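You operate a simulated robot arm through the tools that you are given. There is no shell and no other tool. Be economical: measure what you need, move in short steps, check, and stop when the job is done.

Carry out the task below with a simulated two-armed robot. There is one attempt and no reset: what you move stays moved.

Task
Take the lid off the tub that says "black screws" on the top of the shim bench and lay it down there.
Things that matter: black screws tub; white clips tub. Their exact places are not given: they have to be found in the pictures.

It is judged by the outcome, as a careful person would: the job done as asked, and still so three seconds after it is handed in. It fails if anything else is knocked over, pushed out of place, dropped, spilled or broken. Lids that push on must go on centred and level and be pressed home; caps that screw on are set level and turned clockwise until they are tight.

Robot
Two 7-joint arms with two-finger parallel grippers on one trunk, on a base that drives. Base frame: it is fixed to the floor where the robot stands at the start and does not move with it; the origin is under the middle of the robot, x ahead of it, y to its left, z up. Units: mm, degrees, N and s.
The left shoulder is at the start at [70, 163, 1245], the right one opposite. With the tool pointing down near the work surface each hand reaches from about 380 to 880 mm from the robot's upright axis, wherever it stands, measured 20 degrees to its own side. Payload 3.43 kg a hand.
The tool frame of a hand sits at the grasp point between the pads (the TCP): z along the fingers, y along the line on which they close. The tips reach 34 mm beyond it. The gripper opens to 128 mm. The fingers are 24 mm wide and 12 mm thick; the gripper's body (48 by 130 mm) begins 96 mm behind the TCP.
Orientation is that of the tool frame in the base frame, as [roll, pitch, yaw] about the fixed x, y, z axes, in that order (R = Rz(yaw) Ry(pitch) Rx(roll)). With the fingers straight down and closing along the base's y, the tool's x points along the base's -x, its y along +y and its z along -z.

Tools
- The arms move only by the tool arm_command. It takes "left_series", "right_series" or both (then of equal length, played together; a hand with none holds still); each is a list of rows, each a list of 7 numbers: the gripper command, from -1 (fully open) to 1 (shut), values between in proportion, then the shift along the tool's x, y, z in mm, then the turn, a rotation vector about the tool's x, y, z in degrees. In form: [[hand, x, y, z, wx, wy, wz], ...]. A call has 1 to 12 rows; each row shifts and turns the commanded pose from where the row before left it, along the tool's axes as they then stand. A row lasts 0.2 s, in which the tool goes at most 50 mm and 8.6 degrees; a call with a longer step from one row to the next is refused whole, and so is a gripper value outside its range. Where a pose cannot be reached the arm comes as near as it can. A force on the tool above 40 N (or 10 N above the force at the start of the call, whichever is more), or a blocked arm, ends the call early, and 0.2 s more pass. Each finger travels about 153 mm/s and halts on what it meets, pressing with about 25 N; the grip force reading is that of the motor and also rises with nothing between the fingers. The clock runs only during rows and for 0.2 s after the last one: add rows that do not move to give the fingers time. The reply holds the time, the measured pose of the TCP, the force on the tool along the base axes, the opening and the grip force, in the units named above and with some noise, with the torque about the TCP (base axes, N m) and any sound that the robot's microphone picked up.
- Cameras (640 x 400 px; columns grow to the right, rows downward): "scene" is now at [132.3, 0, 1459.9]; the picture's right is [0.02, -1.00, 0.00], its down [-0.69, -0.01, -0.72] and it looks along [0.72, 0.01, -0.69] (base axes); focal length 264 px, centre (320, 200). "left" rides on the left gripper at [76, 11, -160] in its tool frame; the picture's right is [-0.15, 0.99, 0.00], its down [-0.88, -0.13, -0.46] and it looks along [-0.45, -0.07, 0.89] (tool axes); focal length 234 px, centre (320, 200). "right" rides on the right gripper at [76, -11, -160] in its tool frame; the picture's right is [0.15, 0.99, 0.00], its down [-0.88, 0.13, -0.46] and it looks along [-0.45, 0.07, 0.89] (tool axes); focal length 234 px, centre (320, 200).
- capture(camera): a new picture of that camera. It takes no simulated time.
- slide_trunk(by): slides the trunk up (or, below 0, down) by that many mm; the arms and the scene camera ride with it, the base frame stays. It gives what a move gives, with no picture.
- steer(legs): drives the robot by 1 to 6 legs, each [ahead, left, turn to the left] in mm, mm and degrees, along the robot's own axes; the way and the turn of a leg run together, so that a leg with both is an arc; at most 1500 mm and 180 degrees a leg. The arms and the cameras ride along, it lands a little off, and it stops where it bumps. It gives what a move gives.
- turn_head(pan, tilt): turns the head with the scene camera to pan (to the left, within 86 degrees either way) and tilt (down, from -29 to 69), counted from straight ahead of the robot. It gives what a move gives.
- probe_pixels(camera, pixels): for up to 12 pixels [column, row] of the newest picture of that camera ("zoom" is the newest enlarged one), the place [x, y, z] in the base frame of the surface seen there, good to about 2 mm. It takes no simulated time.
- inspect(camera, box): a new picture of the part [left, top, right, bottom] of that camera's present view, enlarged. It takes no simulated time.
- finish_job(): hands the job in; it is judged then, once.

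Keep the steps short. Do not move on a guess: measure, check each grasp and each placing, and mend mistakes. In all there are 80 turns and 62 pictures (those below and enlarged ones count). Leave the grippers open and the arms clear of the work at the hand-in unless told otherwise, and finish with a single line.

The tools are called after "Call:" as a command line: name --argument value ..., lists and objects as JSON in quotes. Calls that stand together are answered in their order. arm_command: Moves the arms, as the interface text tells. Its arguments: {"type":"object","properties":{"left_series":{"type":"array","items":{"type":"array","items":{"type":"number"}}},"right_series":{"type":"array","items":{"type":"array","items":{"type":"number"}}}},"required":[]} The other tools are called the same way: slide_trunk (by) slides the trunk up or down; steer (legs) drives the base; turn_head (pan, tilt) turns the head that bears the scene camera; capture (camera) takes a picture; probe_pixels (camera, pixels) gives the place of the surface under pixels of a picture; inspect (camera, box) takes an enlarged picture of a part of a camera's view; finish_job () hands the job in.

At the start:

```text
time_s: 0.0
left_eef_pos: [396.9, 193.5, 1209.8]
left_orientation: [180.0, 0.1, 180.0]
left_ft_force: [0.0, -0.7, 0.0]
left_wrist_torque: [0.02, -0.02, -0.04]
left_finger_gap: 127.9
left_grasp_force: 0.0
right_eef_pos: [410.3, -162.0, 1159.9]
right_orientation: [179.9, 0.0, 180.0]
right_ft_force: [0.7, -0.1, 0.2]
right_wrist_torque: [0.03, -0.01, 0.01]
right_finger_gap: 128.2
right_grasp_force: 0.0
trunk travel left (down, up): [-725.0, 215.0]
robot x, y, heading: [-1.3, 2.0, -0.1]
head pan, tilt: [1.0, 43.7]
```

scene: 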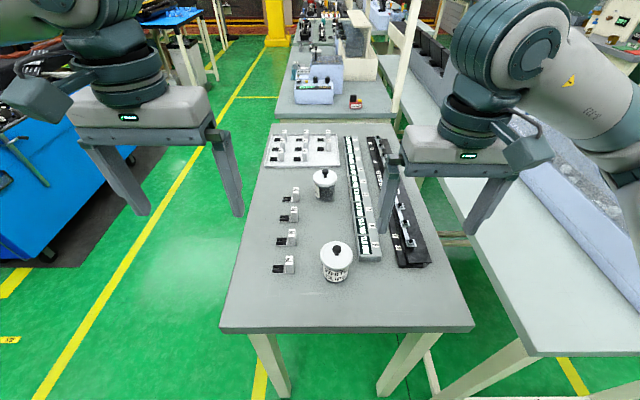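
right: 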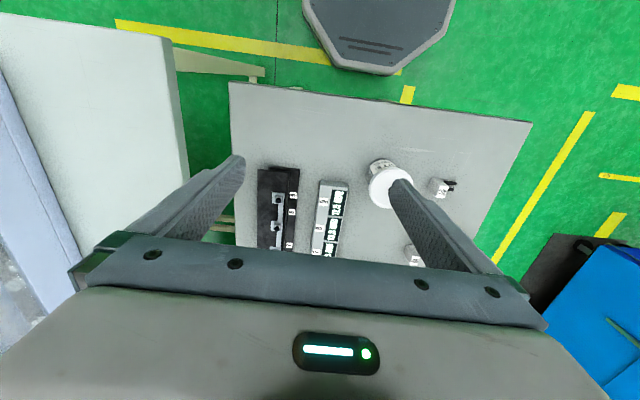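
left: 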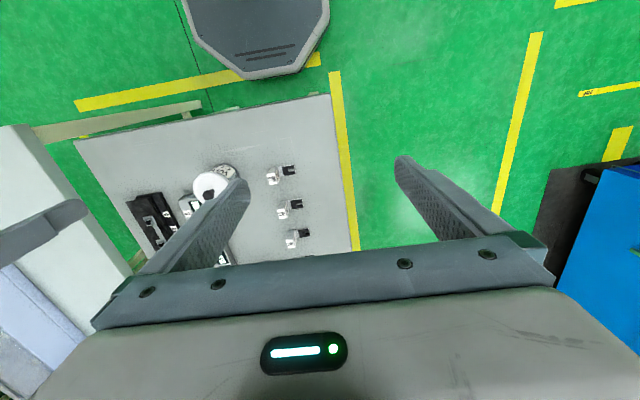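

I see two white-lidded tubs near pixels (325,185) and (336,262). I'll enlarge both to read the labels.

Call:
inspect --camera "scene" --box '[290, 155, 386, 300]'

Call:
inspect --camera "scene" --box '[220, 120, 480, 340]'

```text
2.76 times, centred on (338, 228) of scene
```

zoom: 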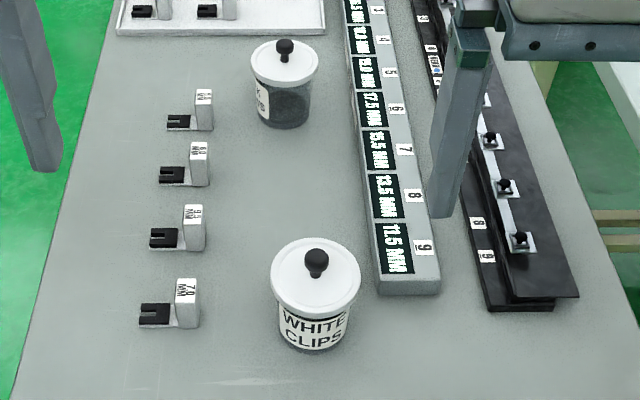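

```text
1.82 times, centred on (350, 230) of scene
```

zoom: 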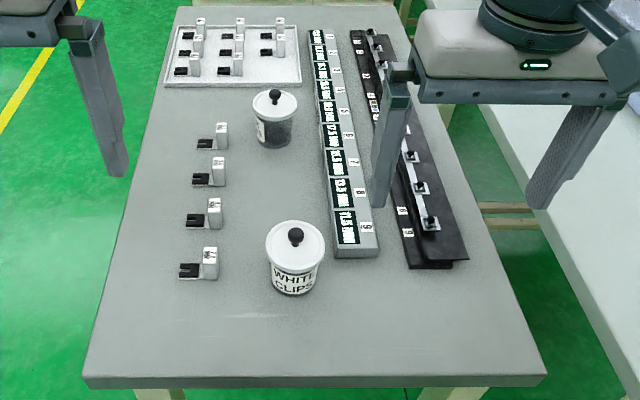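

The far tub's label ends "…K / …WS", and its contents look dark, so it should be the black screws tub. I'll measure both tubs, the bench and the neighbouring objects.

Call:
probe_pixels --camera "zoom" --pixels '[[275, 97], [275, 110], [257, 104], [293, 104], [275, 145], [260, 135], [295, 235], [294, 255], [230, 240], [335, 150], [220, 130], [270, 180]]'

Call:
inspect --camera "scene" --box '[300, 160, 350, 210]'

```text
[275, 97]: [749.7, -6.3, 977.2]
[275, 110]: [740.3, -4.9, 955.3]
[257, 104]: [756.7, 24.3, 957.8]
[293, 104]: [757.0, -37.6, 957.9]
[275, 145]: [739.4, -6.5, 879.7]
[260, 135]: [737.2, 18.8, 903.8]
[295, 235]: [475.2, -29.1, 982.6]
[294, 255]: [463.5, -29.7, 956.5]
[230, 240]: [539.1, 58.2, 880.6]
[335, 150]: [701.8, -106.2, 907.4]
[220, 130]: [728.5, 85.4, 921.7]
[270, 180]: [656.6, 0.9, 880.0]
```

```text
8.00 times, centred on (325, 185) of scene
```

zoom: 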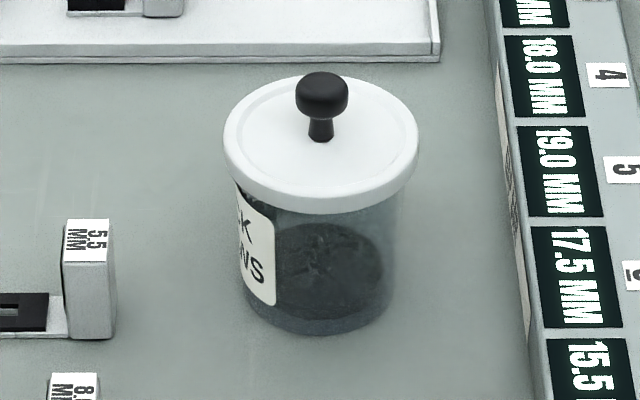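

This is the black screws tub ("…K / …WS"). Now I'll measure the knob and rim precisely.

Call:
probe_pixels --camera "zoom" --pixels '[[321, 80], [321, 105], [299, 95], [345, 95], [321, 132], [226, 140], [416, 140], [321, 165], [321, 205], [321, 320], [245, 280], [395, 250]]'

```text
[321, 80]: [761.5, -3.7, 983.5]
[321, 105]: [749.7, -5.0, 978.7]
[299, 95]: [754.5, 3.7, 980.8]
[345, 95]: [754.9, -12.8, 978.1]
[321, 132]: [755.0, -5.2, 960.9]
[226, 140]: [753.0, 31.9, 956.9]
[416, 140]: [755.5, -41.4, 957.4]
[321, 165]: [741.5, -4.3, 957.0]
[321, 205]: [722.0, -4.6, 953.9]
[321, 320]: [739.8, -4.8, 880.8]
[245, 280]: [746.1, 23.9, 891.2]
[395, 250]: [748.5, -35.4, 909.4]
```

The knob is centred near (759, -5), z 972–984. The lid top is at z 957 with a radius of about 37 mm, and the bench is at z 880. I'll bring the open left hand high over the knob.

Call:
arm_command --left_series '[[-1, -36.2, -19.8, 11, 0, 0, 0], [-1, -36.2, -19.8, 11, 0, 0, 0], [-1, -36.2, -19.8, 11, 0, 0, 0], [-1, -36.2, -19.8, 11, 0, 0, 0], [-1, -36.2, -19.8, 11, 0, 0, 0], [-1, -36.2, -19.8, 11, 0, 0, 0], [-1, -36.2, -19.8, 11, 0, 0, 0], [-1, -36.2, -19.8, 11, 0, 0, 0], [-1, -36.2, -19.8, 11, 0, 0, 0], [-1, -36.2, -19.8, 11, 0, 0, 0], [-1, 0, 0, 0, 0, 0, 0], [-1, 0, 0, 0, 0, 0, 0]]'

Call:
capture --camera "scene"

Call:
capture --camera "left"

```text
time_s: 2.6
left_eef_pos: [758.4, -5.0, 1097.7]
left_orientation: [-180.0, 0.1, -180.0]
left_ft_force: [-0.5, -0.5, -0.2]
left_wrist_torque: [0.01, 0.0, 0.03]
left_finger_gap: 128.0
left_grasp_force: 0.1
right_eef_pos: [409.6, -162.9, 1160.1]
right_orientation: [-180.0, 0.0, 180.0]
right_ft_force: [0.3, 0.2, -0.4]
right_wrist_torque: [0.01, 0.02, 0.03]
right_finger_gap: 127.8
right_grasp_force: 0.0
trunk travel left (down, up): [-725.0, 215.0]
robot x, y, heading: [0.8, 0.0, 0.1]
head pan, tilt: [1.0, 43.7]
```

```text
55 pictures are left
```

scene: 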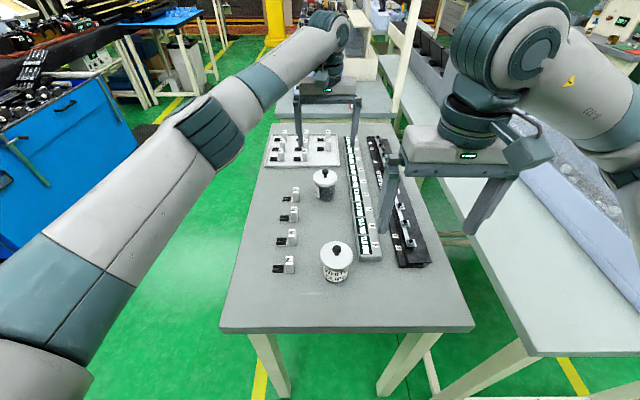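

```text
54 pictures are left
```

left: 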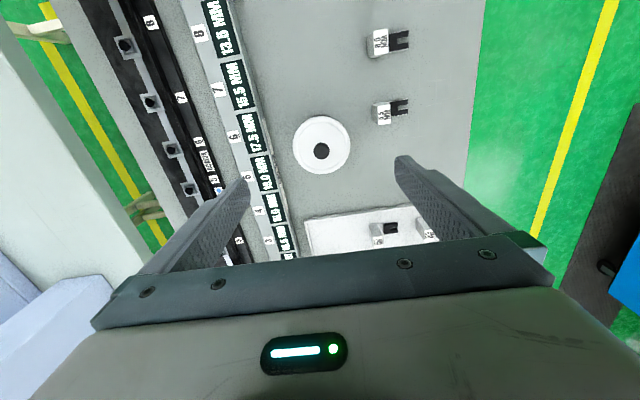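

The hand is above the tub. I'll measure the knob again from the wrist camera at (321,151), and the laying area too.

Call:
probe_pixels --camera "left" --pixels '[[321, 151], [315, 151], [327, 151], [321, 145], [321, 157], [294, 147], [350, 147], [321, 118], [310, 60], [247, 60], [376, 112], [367, 45]]'

```text
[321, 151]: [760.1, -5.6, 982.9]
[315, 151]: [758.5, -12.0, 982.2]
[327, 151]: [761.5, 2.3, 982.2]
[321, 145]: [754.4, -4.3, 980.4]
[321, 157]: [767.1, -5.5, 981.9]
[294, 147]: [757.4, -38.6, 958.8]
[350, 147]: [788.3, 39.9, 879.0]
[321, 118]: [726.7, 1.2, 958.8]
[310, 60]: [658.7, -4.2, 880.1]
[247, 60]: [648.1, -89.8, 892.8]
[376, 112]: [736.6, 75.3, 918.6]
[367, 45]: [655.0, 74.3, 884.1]
```

Knob centre is (760.5, -5). I'll narrow the fingers to about 50 mm and descend to TCP z≈996, which puts the tips just above the lid.

Call:
arm_command --left_series '[[0.2, -2, 0, 0, 0, 0, 0], [0.2, 0, 0, 0, 0, 0, 0], [0.2, 0, 0, 25, 0, 0, 0], [0.2, 0, 0, 25, 0, 0, 0], [0.2, 0, 0, 25, 0, 0, 0], [0.2, 0, 0, 15, 0, 0, 0], [0.2, 0, 0, 11.5, 0, 0, 0], [0.2, 0, 0, 0, 0, 0, 0], [0.2, 0, 0, 0, 0, 0, 0]]'

Call:
inspect --camera "scene" --box '[280, 130, 380, 220]'

Call:
inspect --camera "left" --box '[200, 60, 440, 260]'

```text
time_s: 4.6
left_eef_pos: [760.5, -4.9, 998.8]
left_orientation: [180.0, -0.1, -180.0]
left_ft_force: [-0.2, -0.5, 0.3]
left_wrist_torque: [0.04, 0.01, -0.01]
left_finger_gap: 51.1
left_grasp_force: 0.0
right_eef_pos: [409.4, -162.6, 1160.5]
right_orientation: [180.0, 0.1, 180.0]
right_ft_force: [0.3, -0.5, 0.3]
right_wrist_torque: [0.01, 0.04, 0.03]
right_finger_gap: 128.1
right_grasp_force: 0.1
trunk travel left (down, up): [-725.0, 215.0]
robot x, y, heading: [5.2, 0.8, 0.1]
head pan, tilt: [1.0, 43.7]
```

```text
4.44 times, centred on (330, 175) of scene
```

zoom: 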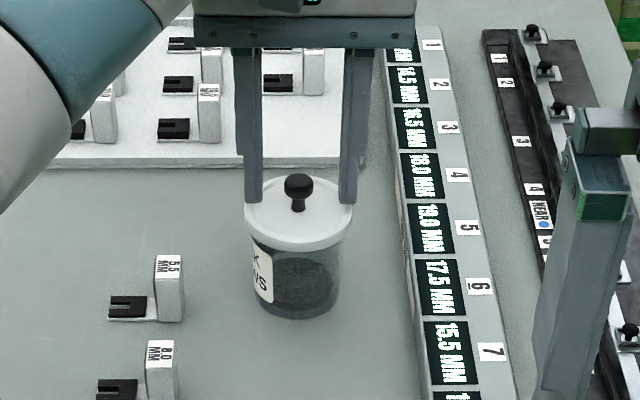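

```text
2.00 times, centred on (320, 160) of left
```

zoom: 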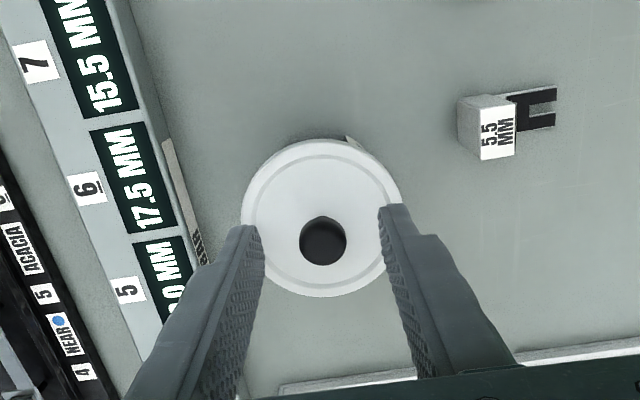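

Tips are about 6 mm above the lid and straddle the knob. I'll lower 2 mm more and close on the knob.

Call:
arm_command --left_series '[[0.2, 0, 0, 2, 0, 0, 0], [0.5, 0, 0, 0, 0, 0, 0], [1, 0, 0, 0, 0, 0, 0], [1, 0, 0, 0, 0, 0, 0], [1, 0, 0, 0, 0, 0, 0], [1, 0, 0, 0, 0, 0, 0]]'

Call:
inspect --camera "scene" --box '[280, 130, 380, 220]'

```text
time_s: 6.0
left_eef_pos: [762.2, -5.5, 996.0]
left_orientation: [180.0, 0.0, 179.9]
left_ft_force: [-0.7, 0.0, 0.2]
left_wrist_torque: [0.01, 0.0, 0.01]
left_finger_gap: 18.1
left_grasp_force: 25.2
right_eef_pos: [409.8, -161.8, 1159.8]
right_orientation: [180.0, 0.0, 180.0]
right_ft_force: [-0.4, -0.5, 0.0]
right_wrist_torque: [0.01, 0.0, -0.01]
right_finger_gap: 128.3
right_grasp_force: 0.0
trunk travel left (down, up): [-725.0, 215.0]
robot x, y, heading: [1.4, -1.7, -0.1]
head pan, tilt: [1.0, 43.7]
heard: snap
```

```text
4.44 times, centred on (330, 175) of scene
```

zoom: 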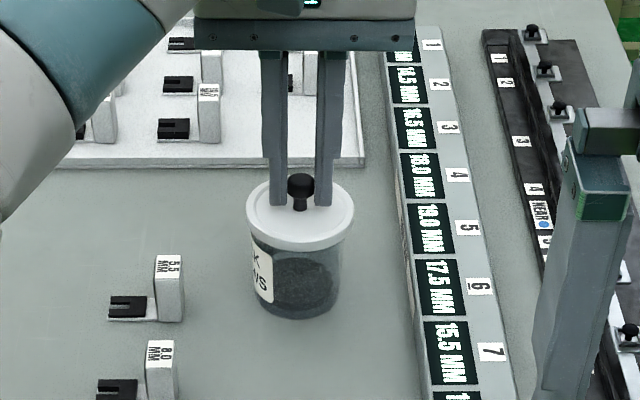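

The knob is held (gap 18 mm, 25 N). There was a snap sound as it closed. I'll lift a few millimetres and check whether only the lid moves.

Call:
arm_command --left_series '[[1, 0, 0, -2, 0, 0, 0], [1, 0, 0, -3, 0, 0, 0], [1, 0, 0, -3, 0, 0, 0], [1, 0, 0, 0, 0, 0, 0]]'

Call:
inspect --camera "scene" --box '[280, 130, 380, 220]'

```text
time_s: 7.0
left_eef_pos: [760.2, -4.6, 1003.9]
left_orientation: [180.0, -0.1, 180.0]
left_ft_force: [-0.1, 0.2, 0.1]
left_wrist_torque: [0.04, -0.02, 0.0]
left_finger_gap: 17.7
left_grasp_force: 24.8
right_eef_pos: [410.3, -162.5, 1160.7]
right_orientation: [-180.0, 0.0, -180.0]
right_ft_force: [-0.6, -0.6, -0.6]
right_wrist_torque: [-0.02, 0.01, 0.0]
right_finger_gap: 128.1
right_grasp_force: 0.0
trunk travel left (down, up): [-725.0, 215.0]
robot x, y, heading: [-0.8, 0.4, -0.0]
head pan, tilt: [1.0, 43.7]
```

```text
4.44 times, centred on (330, 175) of scene
```

zoom: 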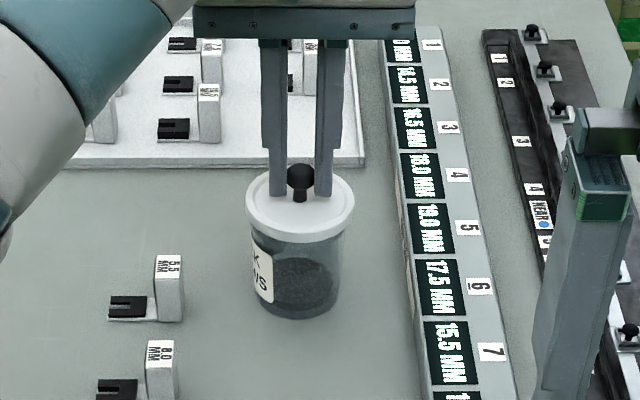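

The lid rises (its edge moved up) while the tub's base stays at row 318. I'll raise it well clear.

Call:
arm_command --left_series '[[1, 0, 0, -5, 0, 0, 0], [1, 0, 0, -10, 0, 0, 0], [1, 0, 0, -15, 0, 0, 0], [1, 0, 0, -20, 0, 0, 0], [1, 0, 0, -20, 0, 0, 0], [1, 0, 0, 0, 0, 0, 0]]'

Call:
inspect --camera "scene" --box '[270, 120, 390, 230]'

```text
time_s: 8.4
left_eef_pos: [760.9, -4.5, 1074.4]
left_orientation: [-179.9, 0.0, -180.0]
left_ft_force: [-0.1, -0.2, -1.4]
left_wrist_torque: [0.0, -0.01, 0.0]
left_finger_gap: 18.0
left_grasp_force: 25.2
right_eef_pos: [410.7, -163.1, 1160.2]
right_orientation: [-180.0, 0.0, -179.9]
right_ft_force: [-0.2, 0.1, -0.7]
right_wrist_torque: [0.03, 0.0, -0.01]
right_finger_gap: 128.0
right_grasp_force: 0.0
trunk travel left (down, up): [-725.0, 215.0]
robot x, y, heading: [-0.0, 2.0, 0.1]
head pan, tilt: [1.0, 43.7]
```

```text
3.64 times, centred on (330, 175) of scene
```

zoom: 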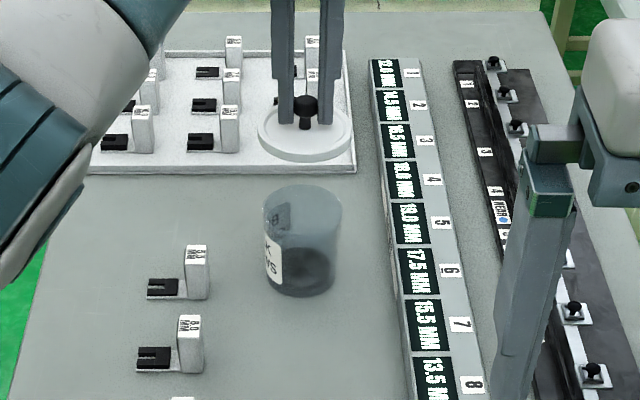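

The lid is off and level, and the tub is standing undisturbed. Next I'll carry it toward the free bench spot near (605, -5) and check the surroundings.

Call:
arm_command --left_series '[[1, 20, 0, 0, 0, 0, 0], [1, 35, 0, 0, 0, 0, 0], [1, 35, 0, 0, 0, 0, 0], [1, 35, 0, 0, 0, 0, 0], [1, 25, 0, 0, 0, 0, 0], [1, 5, 0, 0, 0, 0, 0], [1, 0, 0, 0, 0, 0, 0], [1, 0, 0, 0, 0, 0, 0]]'

Call:
capture --camera "scene"

Call:
capture --camera "left"

```text
time_s: 10.2
left_eef_pos: [605.6, -4.9, 1073.8]
left_orientation: [180.0, 0.0, -180.0]
left_ft_force: [-0.1, 1.3, -0.9]
left_wrist_torque: [-0.03, 0.02, 0.0]
left_finger_gap: 17.7
left_grasp_force: 25.2
right_eef_pos: [409.4, -162.6, 1160.5]
right_orientation: [180.0, 0.0, 179.9]
right_ft_force: [0.0, 0.6, 0.2]
right_wrist_torque: [0.01, 0.01, 0.04]
right_finger_gap: 128.2
right_grasp_force: 0.0
trunk travel left (down, up): [-725.0, 215.0]
robot x, y, heading: [-2.2, -1.0, 0.1]
head pan, tilt: [1.0, 43.7]
```

```text
48 pictures are left
```

scene: 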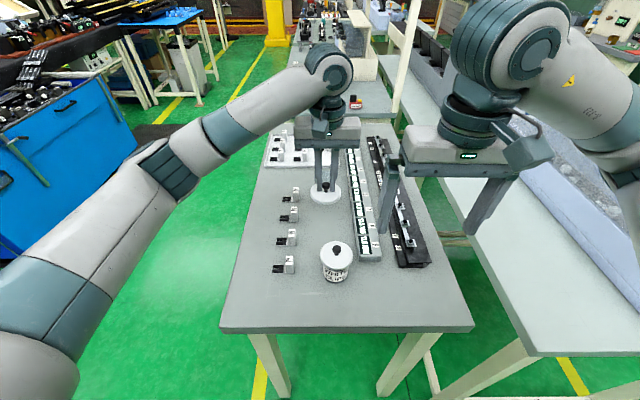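

```text
47 pictures are left
```

left: 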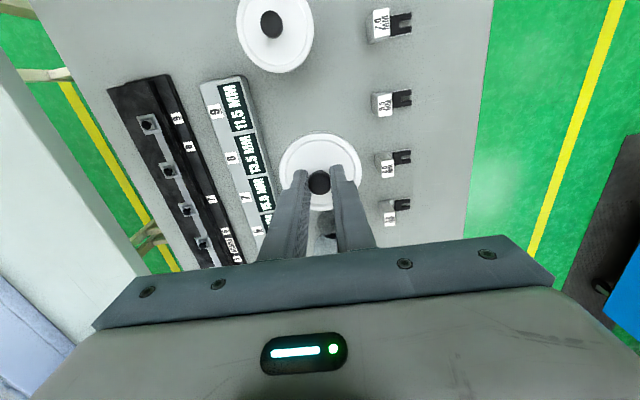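

The area below looks free. I'll measure the nearest rack edge, holders and white tub against the intended footprint (radius 37 around (605,-5)).

Call:
probe_pixels --camera "left" --pixels '[[259, 140], [270, 175], [376, 165], [374, 105], [275, 72], [360, 140], [300, 110], [283, 175], [359, 170], [320, 140]]'

```text
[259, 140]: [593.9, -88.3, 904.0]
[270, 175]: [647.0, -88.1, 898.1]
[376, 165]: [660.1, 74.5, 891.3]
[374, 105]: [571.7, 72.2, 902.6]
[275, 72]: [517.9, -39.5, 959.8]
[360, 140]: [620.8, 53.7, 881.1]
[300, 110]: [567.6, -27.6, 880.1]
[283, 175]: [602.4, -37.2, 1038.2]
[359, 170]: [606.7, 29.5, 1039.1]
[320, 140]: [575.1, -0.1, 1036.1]
```

There is clear space: at least 45 mm to the rack, holders and white tub. I'll descend to about z 950 and look.

Call:
arm_command --left_series '[[1, 0, 0, 20, 0, 0, 0], [1, 0, 0, 30, 0, 0, 0], [1, 0, 0, 30, 0, 0, 0], [1, 0, 0, 25, 0, 0, 0], [1, 0, 0, 14, 0, 0, 0], [1, 0, 0, 5, 0, 0, 0], [1, 0, 0, 0, 0, 0, 0], [1, 0, 0, 0, 0, 0, 0]]'

Call:
inspect --camera "scene" --box '[270, 150, 390, 260]'

```text
time_s: 12.0
left_eef_pos: [605.0, -5.7, 950.0]
left_orientation: [180.0, 0.0, -180.0]
left_ft_force: [0.0, 0.3, -0.3]
left_wrist_torque: [-0.02, -0.06, 0.03]
left_finger_gap: 17.6
left_grasp_force: 24.4
right_eef_pos: [410.7, -163.1, 1160.2]
right_orientation: [180.0, 0.0, -179.9]
right_ft_force: [0.7, 0.7, -0.2]
right_wrist_torque: [0.01, -0.04, -0.04]
right_finger_gap: 128.1
right_grasp_force: 0.1
trunk travel left (down, up): [-725.0, 215.0]
robot x, y, heading: [1.7, -1.1, 0.1]
head pan, tilt: [1.0, 43.7]
```

```text
3.64 times, centred on (330, 205) of scene
```

zoom: 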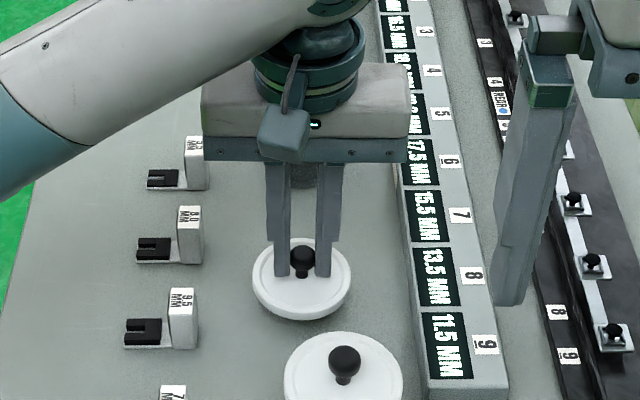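

Still a little above the bench and no contact force. I'll go down in 2 mm steps and watch the force.

Call:
arm_command --left_series '[[1, 0, 0, 2, 0, 0, 0], [1, 0, 0, 2, 0, 0, 0], [1, 0, 0, 2, 0, 0, 0], [1, 0, 0, 2, 0, 0, 0], [1, 0, 0, 2, 0, 0, 0], [1, 0, 0, 0, 0, 0, 0]]'

Call:
inspect --camera "scene" --box '[295, 190, 355, 240]'

```text
time_s: 13.4
left_eef_pos: [605.7, -4.7, 940.7]
left_orientation: [179.9, 0.0, -180.0]
left_ft_force: [-0.2, -0.1, -0.1]
left_wrist_torque: [0.01, -0.01, 0.01]
left_finger_gap: 18.1
left_grasp_force: 25.1
right_eef_pos: [410.9, -162.5, 1160.1]
right_orientation: [179.9, 0.0, 179.9]
right_ft_force: [-0.2, -0.4, 0.2]
right_wrist_torque: [-0.02, 0.01, 0.01]
right_finger_gap: 128.0
right_grasp_force: 0.0
trunk travel left (down, up): [-725.0, 215.0]
robot x, y, heading: [-0.1, -2.0, 0.1]
head pan, tilt: [1.0, 43.7]
```

```text
8.00 times, centred on (325, 215) of scene
```

zoom: 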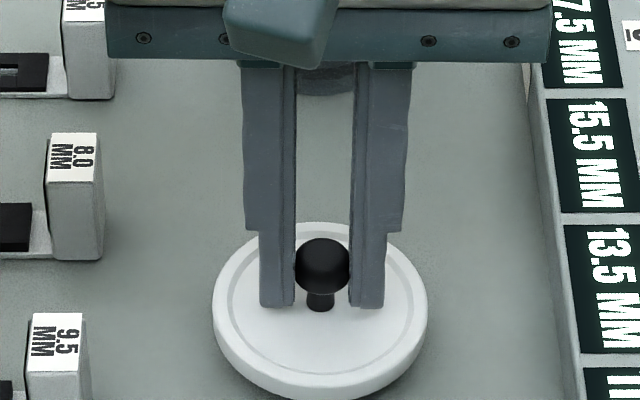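

No contact yet, so I'll continue in small steps.

Call:
arm_command --left_series '[[1, 0, 0, 1.5, 0, 0, 0], [1, 0, 0, 1.5, 0, 0, 0], [1, 0, 0, 1.5, 0, 0, 0], [1, 0, 0, 1, 0, 0, 0], [1, 0, 0, 1, 0, 0, 0], [1, 0, 0, 0, 0, 0, 0]]'

Call:
inspect --camera "scene" --box '[295, 190, 355, 240]'

```text
time_s: 14.8
left_eef_pos: [605.2, -5.4, 933.3]
left_orientation: [179.9, 0.0, -180.0]
left_ft_force: [-1.1, -0.2, -0.1]
left_wrist_torque: [0.02, 0.0, 0.04]
left_finger_gap: 17.9
left_grasp_force: 25.1
right_eef_pos: [409.8, -161.9, 1159.4]
right_orientation: [179.9, 0.0, -180.0]
right_ft_force: [-0.6, 0.1, -0.1]
right_wrist_torque: [0.01, 0.0, 0.0]
right_finger_gap: 128.0
right_grasp_force: 0.0
trunk travel left (down, up): [-725.0, 215.0]
robot x, y, heading: [-2.1, 3.2, -0.0]
head pan, tilt: [1.0, 43.7]
```

```text
8.00 times, centred on (325, 215) of scene
```

zoom: 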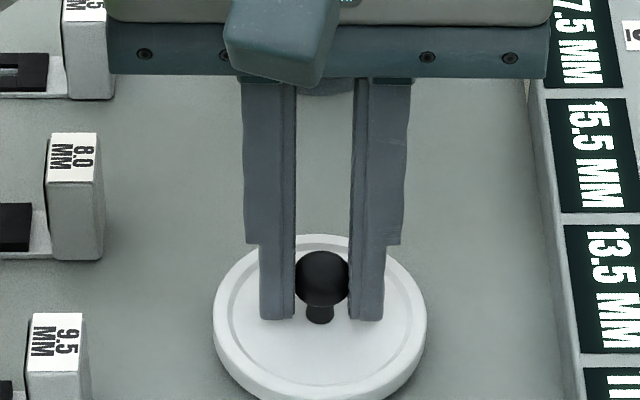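

Still no contact. I'll continue in 1 mm steps.

Call:
arm_command --left_series '[[1, 0, 0, 1, 0, 0, 0], [1, 0, 0, 1, 0, 0, 0], [1, 0, 0, 1, 0, 0, 0], [1, 0, 0, 0, 0, 0, 0]]'

Call:
inspect --camera "scene" --box '[295, 200, 355, 250]'

```text
time_s: 15.8
left_eef_pos: [606.0, -5.1, 931.6]
left_orientation: [179.9, 0.0, -180.0]
left_ft_force: [-0.2, -0.5, 0.6]
left_wrist_torque: [0.0, -0.03, -0.01]
left_finger_gap: 18.0
left_grasp_force: 24.8
right_eef_pos: [410.1, -163.1, 1159.8]
right_orientation: [-179.9, 0.0, 180.0]
right_ft_force: [-0.5, -0.4, 0.0]
right_wrist_torque: [0.02, 0.0, 0.01]
right_finger_gap: 128.0
right_grasp_force: 0.0
trunk travel left (down, up): [-725.0, 215.0]
robot x, y, heading: [1.6, -1.4, 0.0]
head pan, tilt: [1.0, 43.7]
```

```text
8.00 times, centred on (325, 225) of scene
```

zoom: 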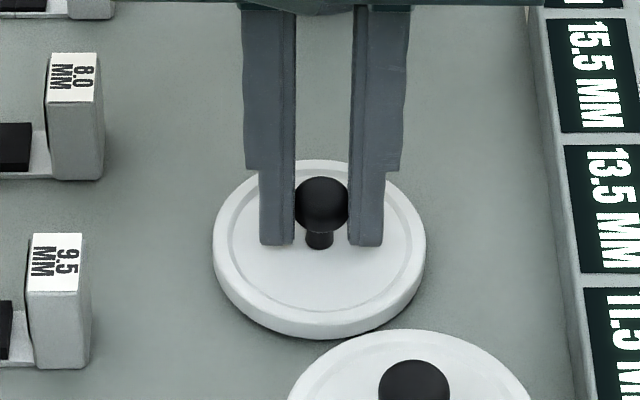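

Call:
probe_pixels --camera "zoom" --pixels '[[320, 290], [300, 312], [290, 325], [285, 345], [215, 245], [424, 245], [230, 310]]'

Call:
arm_command --left_series '[[1, 0, 0, 1, 0, 0, 0], [1, 0, 0, 1, 0, 0, 0], [1, 0, 0, 0, 0, 0, 0]]'

```text
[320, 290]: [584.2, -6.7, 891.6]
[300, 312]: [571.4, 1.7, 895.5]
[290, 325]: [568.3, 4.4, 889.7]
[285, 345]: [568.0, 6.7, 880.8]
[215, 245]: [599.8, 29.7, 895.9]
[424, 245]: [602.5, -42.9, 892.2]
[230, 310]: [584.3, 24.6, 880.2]
```

```text
time_s: 16.6
left_eef_pos: [605.6, -4.6, 928.1]
left_orientation: [179.9, 0.2, -180.0]
left_ft_force: [-0.6, -0.4, 0.2]
left_wrist_torque: [-0.01, 0.01, -0.01]
left_finger_gap: 18.0
left_grasp_force: 24.9
right_eef_pos: [409.7, -161.8, 1159.8]
right_orientation: [180.0, 0.0, -179.9]
right_ft_force: [0.1, 0.2, -0.1]
right_wrist_torque: [-0.03, 0.0, 0.01]
right_finger_gap: 127.9
right_grasp_force: 0.1
trunk travel left (down, up): [-725.0, 215.0]
robot x, y, heading: [0.6, -2.3, 0.0]
head pan, tilt: [1.0, 43.7]
```

Lid underside is now roughly 2–4 mm above the bench. I'll keep going in 1 mm steps.

Call:
arm_command --left_series '[[1, 0, 0, 1, 0, 0, 0], [1, 0, 0, 1, 0, 0, 0], [1, 0, 0, 0, 0, 0, 0]]'

Call:
inspect --camera "scene" --box '[295, 200, 355, 250]'

```text
time_s: 17.4
left_eef_pos: [605.0, -5.0, 926.9]
left_orientation: [-179.9, 0.0, 180.0]
left_ft_force: [0.3, 0.0, 0.7]
left_wrist_torque: [0.0, 0.03, 0.01]
left_finger_gap: 17.9
left_grasp_force: 25.0
right_eef_pos: [409.6, -162.5, 1160.0]
right_orientation: [-179.9, 0.1, 180.0]
right_ft_force: [0.0, -0.1, -0.6]
right_wrist_torque: [0.02, -0.02, -0.01]
right_finger_gap: 128.1
right_grasp_force: 0.0
trunk travel left (down, up): [-725.0, 215.0]
robot x, y, heading: [-1.3, -0.1, -0.2]
head pan, tilt: [1.0, 43.7]
```

```text
8.00 times, centred on (325, 225) of scene
```

zoom: 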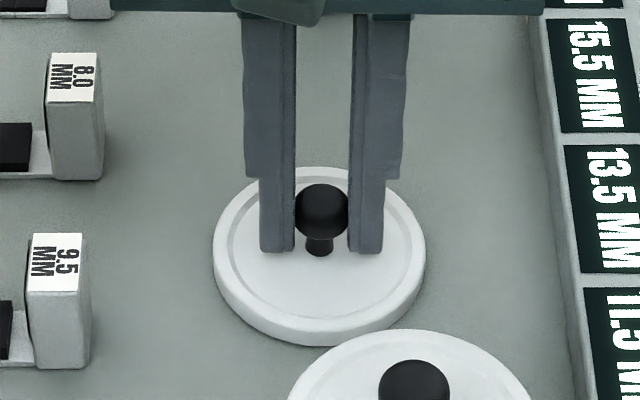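

Call:
arm_command --left_series '[[1, 0, 0, 1, 0, 0, 0], [1, 0, 0, 0, 0, 0, 0]]'

Call:
arm_command --left_series '[[1, 0, 0, 1, 0, 0, 0], [1, 0, 0, 0, 0, 0, 0]]'

```text
time_s: 18.0
left_eef_pos: [606.2, -3.6, 927.5]
left_orientation: [-180.0, 0.0, -180.0]
left_ft_force: [1.0, 2.3, 5.2]
left_wrist_torque: [-0.18, -0.02, 0.02]
left_finger_gap: 18.1
left_grasp_force: 25.4
right_eef_pos: [409.0, -162.1, 1160.1]
right_orientation: [-180.0, 0.1, 179.9]
right_ft_force: [-0.5, -0.7, -0.2]
right_wrist_torque: [0.01, -0.02, 0.0]
right_finger_gap: 128.0
right_grasp_force: 0.0
trunk travel left (down, up): [-725.0, 215.0]
robot x, y, heading: [1.3, 1.6, 0.1]
head pan, tilt: [1.0, 43.7]
```

```text
time_s: 18.6
left_eef_pos: [605.0, -4.8, 925.2]
left_orientation: [180.0, 0.1, 180.0]
left_ft_force: [2.9, 2.5, 11.7]
left_wrist_torque: [0.08, 0.22, 0.01]
left_finger_gap: 18.2
left_grasp_force: 25.2
right_eef_pos: [409.0, -162.4, 1160.9]
right_orientation: [-180.0, 0.0, -179.9]
right_ft_force: [-0.2, 0.2, -0.1]
right_wrist_torque: [-0.04, -0.01, 0.0]
right_finger_gap: 127.9
right_grasp_force: 0.1
trunk travel left (down, up): [-725.0, 215.0]
robot x, y, heading: [-2.4, 2.4, -0.0]
head pan, tilt: [1.0, 43.7]
```

Contact: 11.7 N upward, so the lid sits on the bench. I'll back off 1 mm, then open to about 50 mm.

Call:
arm_command --left_series '[[1, 0, 0, -1, 0, 0, 0], [0.6, 0, 0, 0, 0, 0, 0], [0.4, 0, 0, 0, 0, 0, 0], [0.2, 0, 0, 0, 0, 0, 0], [0.2, 0, 0, 0, 0, 0, 0]]'

Call:
inspect --camera "scene" --box '[295, 200, 355, 250]'

```text
time_s: 19.8
left_eef_pos: [605.4, -4.5, 926.1]
left_orientation: [-179.9, 0.0, 180.0]
left_ft_force: [0.7, -0.5, -0.2]
left_wrist_torque: [0.03, -0.02, 0.01]
left_finger_gap: 51.1
left_grasp_force: 0.1
right_eef_pos: [410.1, -162.1, 1160.1]
right_orientation: [-180.0, 0.0, -180.0]
right_ft_force: [0.2, 0.0, 0.1]
right_wrist_torque: [0.03, -0.02, 0.01]
right_finger_gap: 128.3
right_grasp_force: 0.0
trunk travel left (down, up): [-725.0, 215.0]
robot x, y, heading: [-1.9, -0.1, -0.2]
head pan, tilt: [1.0, 43.7]
```

```text
8.00 times, centred on (325, 225) of scene
```

zoom: 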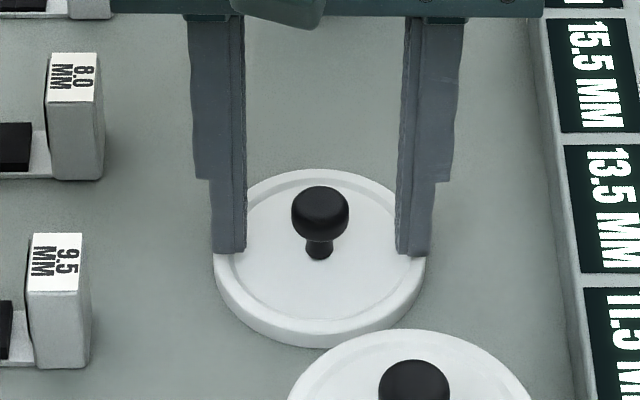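

The lid is released and lies flat. I'll raise the hand straight up, then retreat to the left, opening fully once it's high.

Call:
arm_command --left_series '[[0.2, 0, 0, -15, 0, 0, 0], [0.2, 0, 0, -35, 0, 0, 0], [0.2, 0, 0, -45, 0, 0, 0], [0.2, 0, 0, -45, 0, 0, 0], [0.2, 0, 0, -45, 0, 0, 0], [-1, 0, 0, -45, 0, 0, 0], [-1, 15, 40, -10, 0, 0, 0], [-1, 25, 40, -10, 0, 0, 0], [-1, 25, 40, -10, 0, 0, 0], [-1, 25, 40, -5, 0, 0, 0], [-1, 15, 30, 0, 0, 0, 0], [-1, 0, 0, 0, 0, 0, 0]]'

Call:
capture --camera "scene"

Call:
inspect --camera "scene" --box '[260, 140, 400, 300]'

```text
time_s: 22.4
left_eef_pos: [501.7, 185.4, 1190.2]
left_orientation: [-180.0, -0.1, -180.0]
left_ft_force: [-1.0, -0.6, 0.3]
left_wrist_torque: [0.04, 0.04, 0.0]
left_finger_gap: 128.2
left_grasp_force: 0.1
right_eef_pos: [410.3, -163.8, 1160.2]
right_orientation: [-180.0, -0.1, 180.0]
right_ft_force: [-0.5, 0.6, 0.2]
right_wrist_torque: [0.01, 0.0, -0.02]
right_finger_gap: 127.7
right_grasp_force: 0.0
trunk travel left (down, up): [-725.0, 215.0]
robot x, y, heading: [-0.4, -1.1, -0.2]
head pan, tilt: [1.0, 43.7]
```

```text
40 pictures are left
```

scene: 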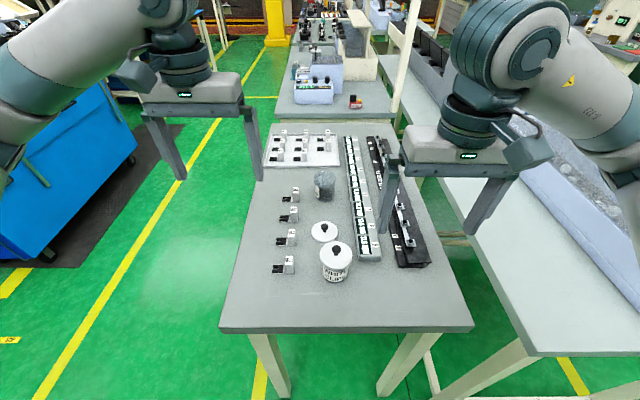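

```text
2.50 times, centred on (330, 220) of scene
```

zoom: 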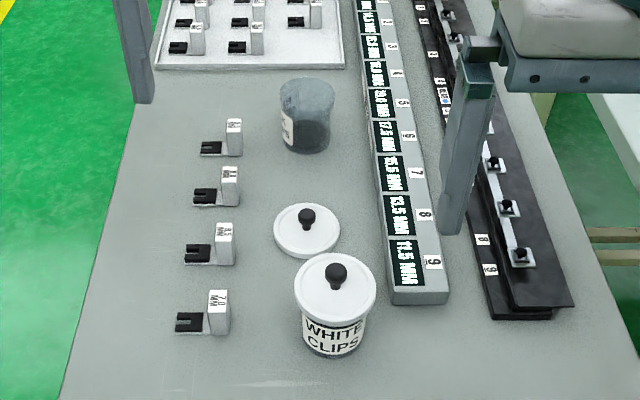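

The lid lies flat on the bench, the open black screws tub and white clips tub stand where they were, and both hands are open and clear. I'm handing in.

Call:
finish_job

```text
The job is handed in.
```

The lid of the black screws tub is off and lying flat on top of the shim bench, with nothing else disturbed.
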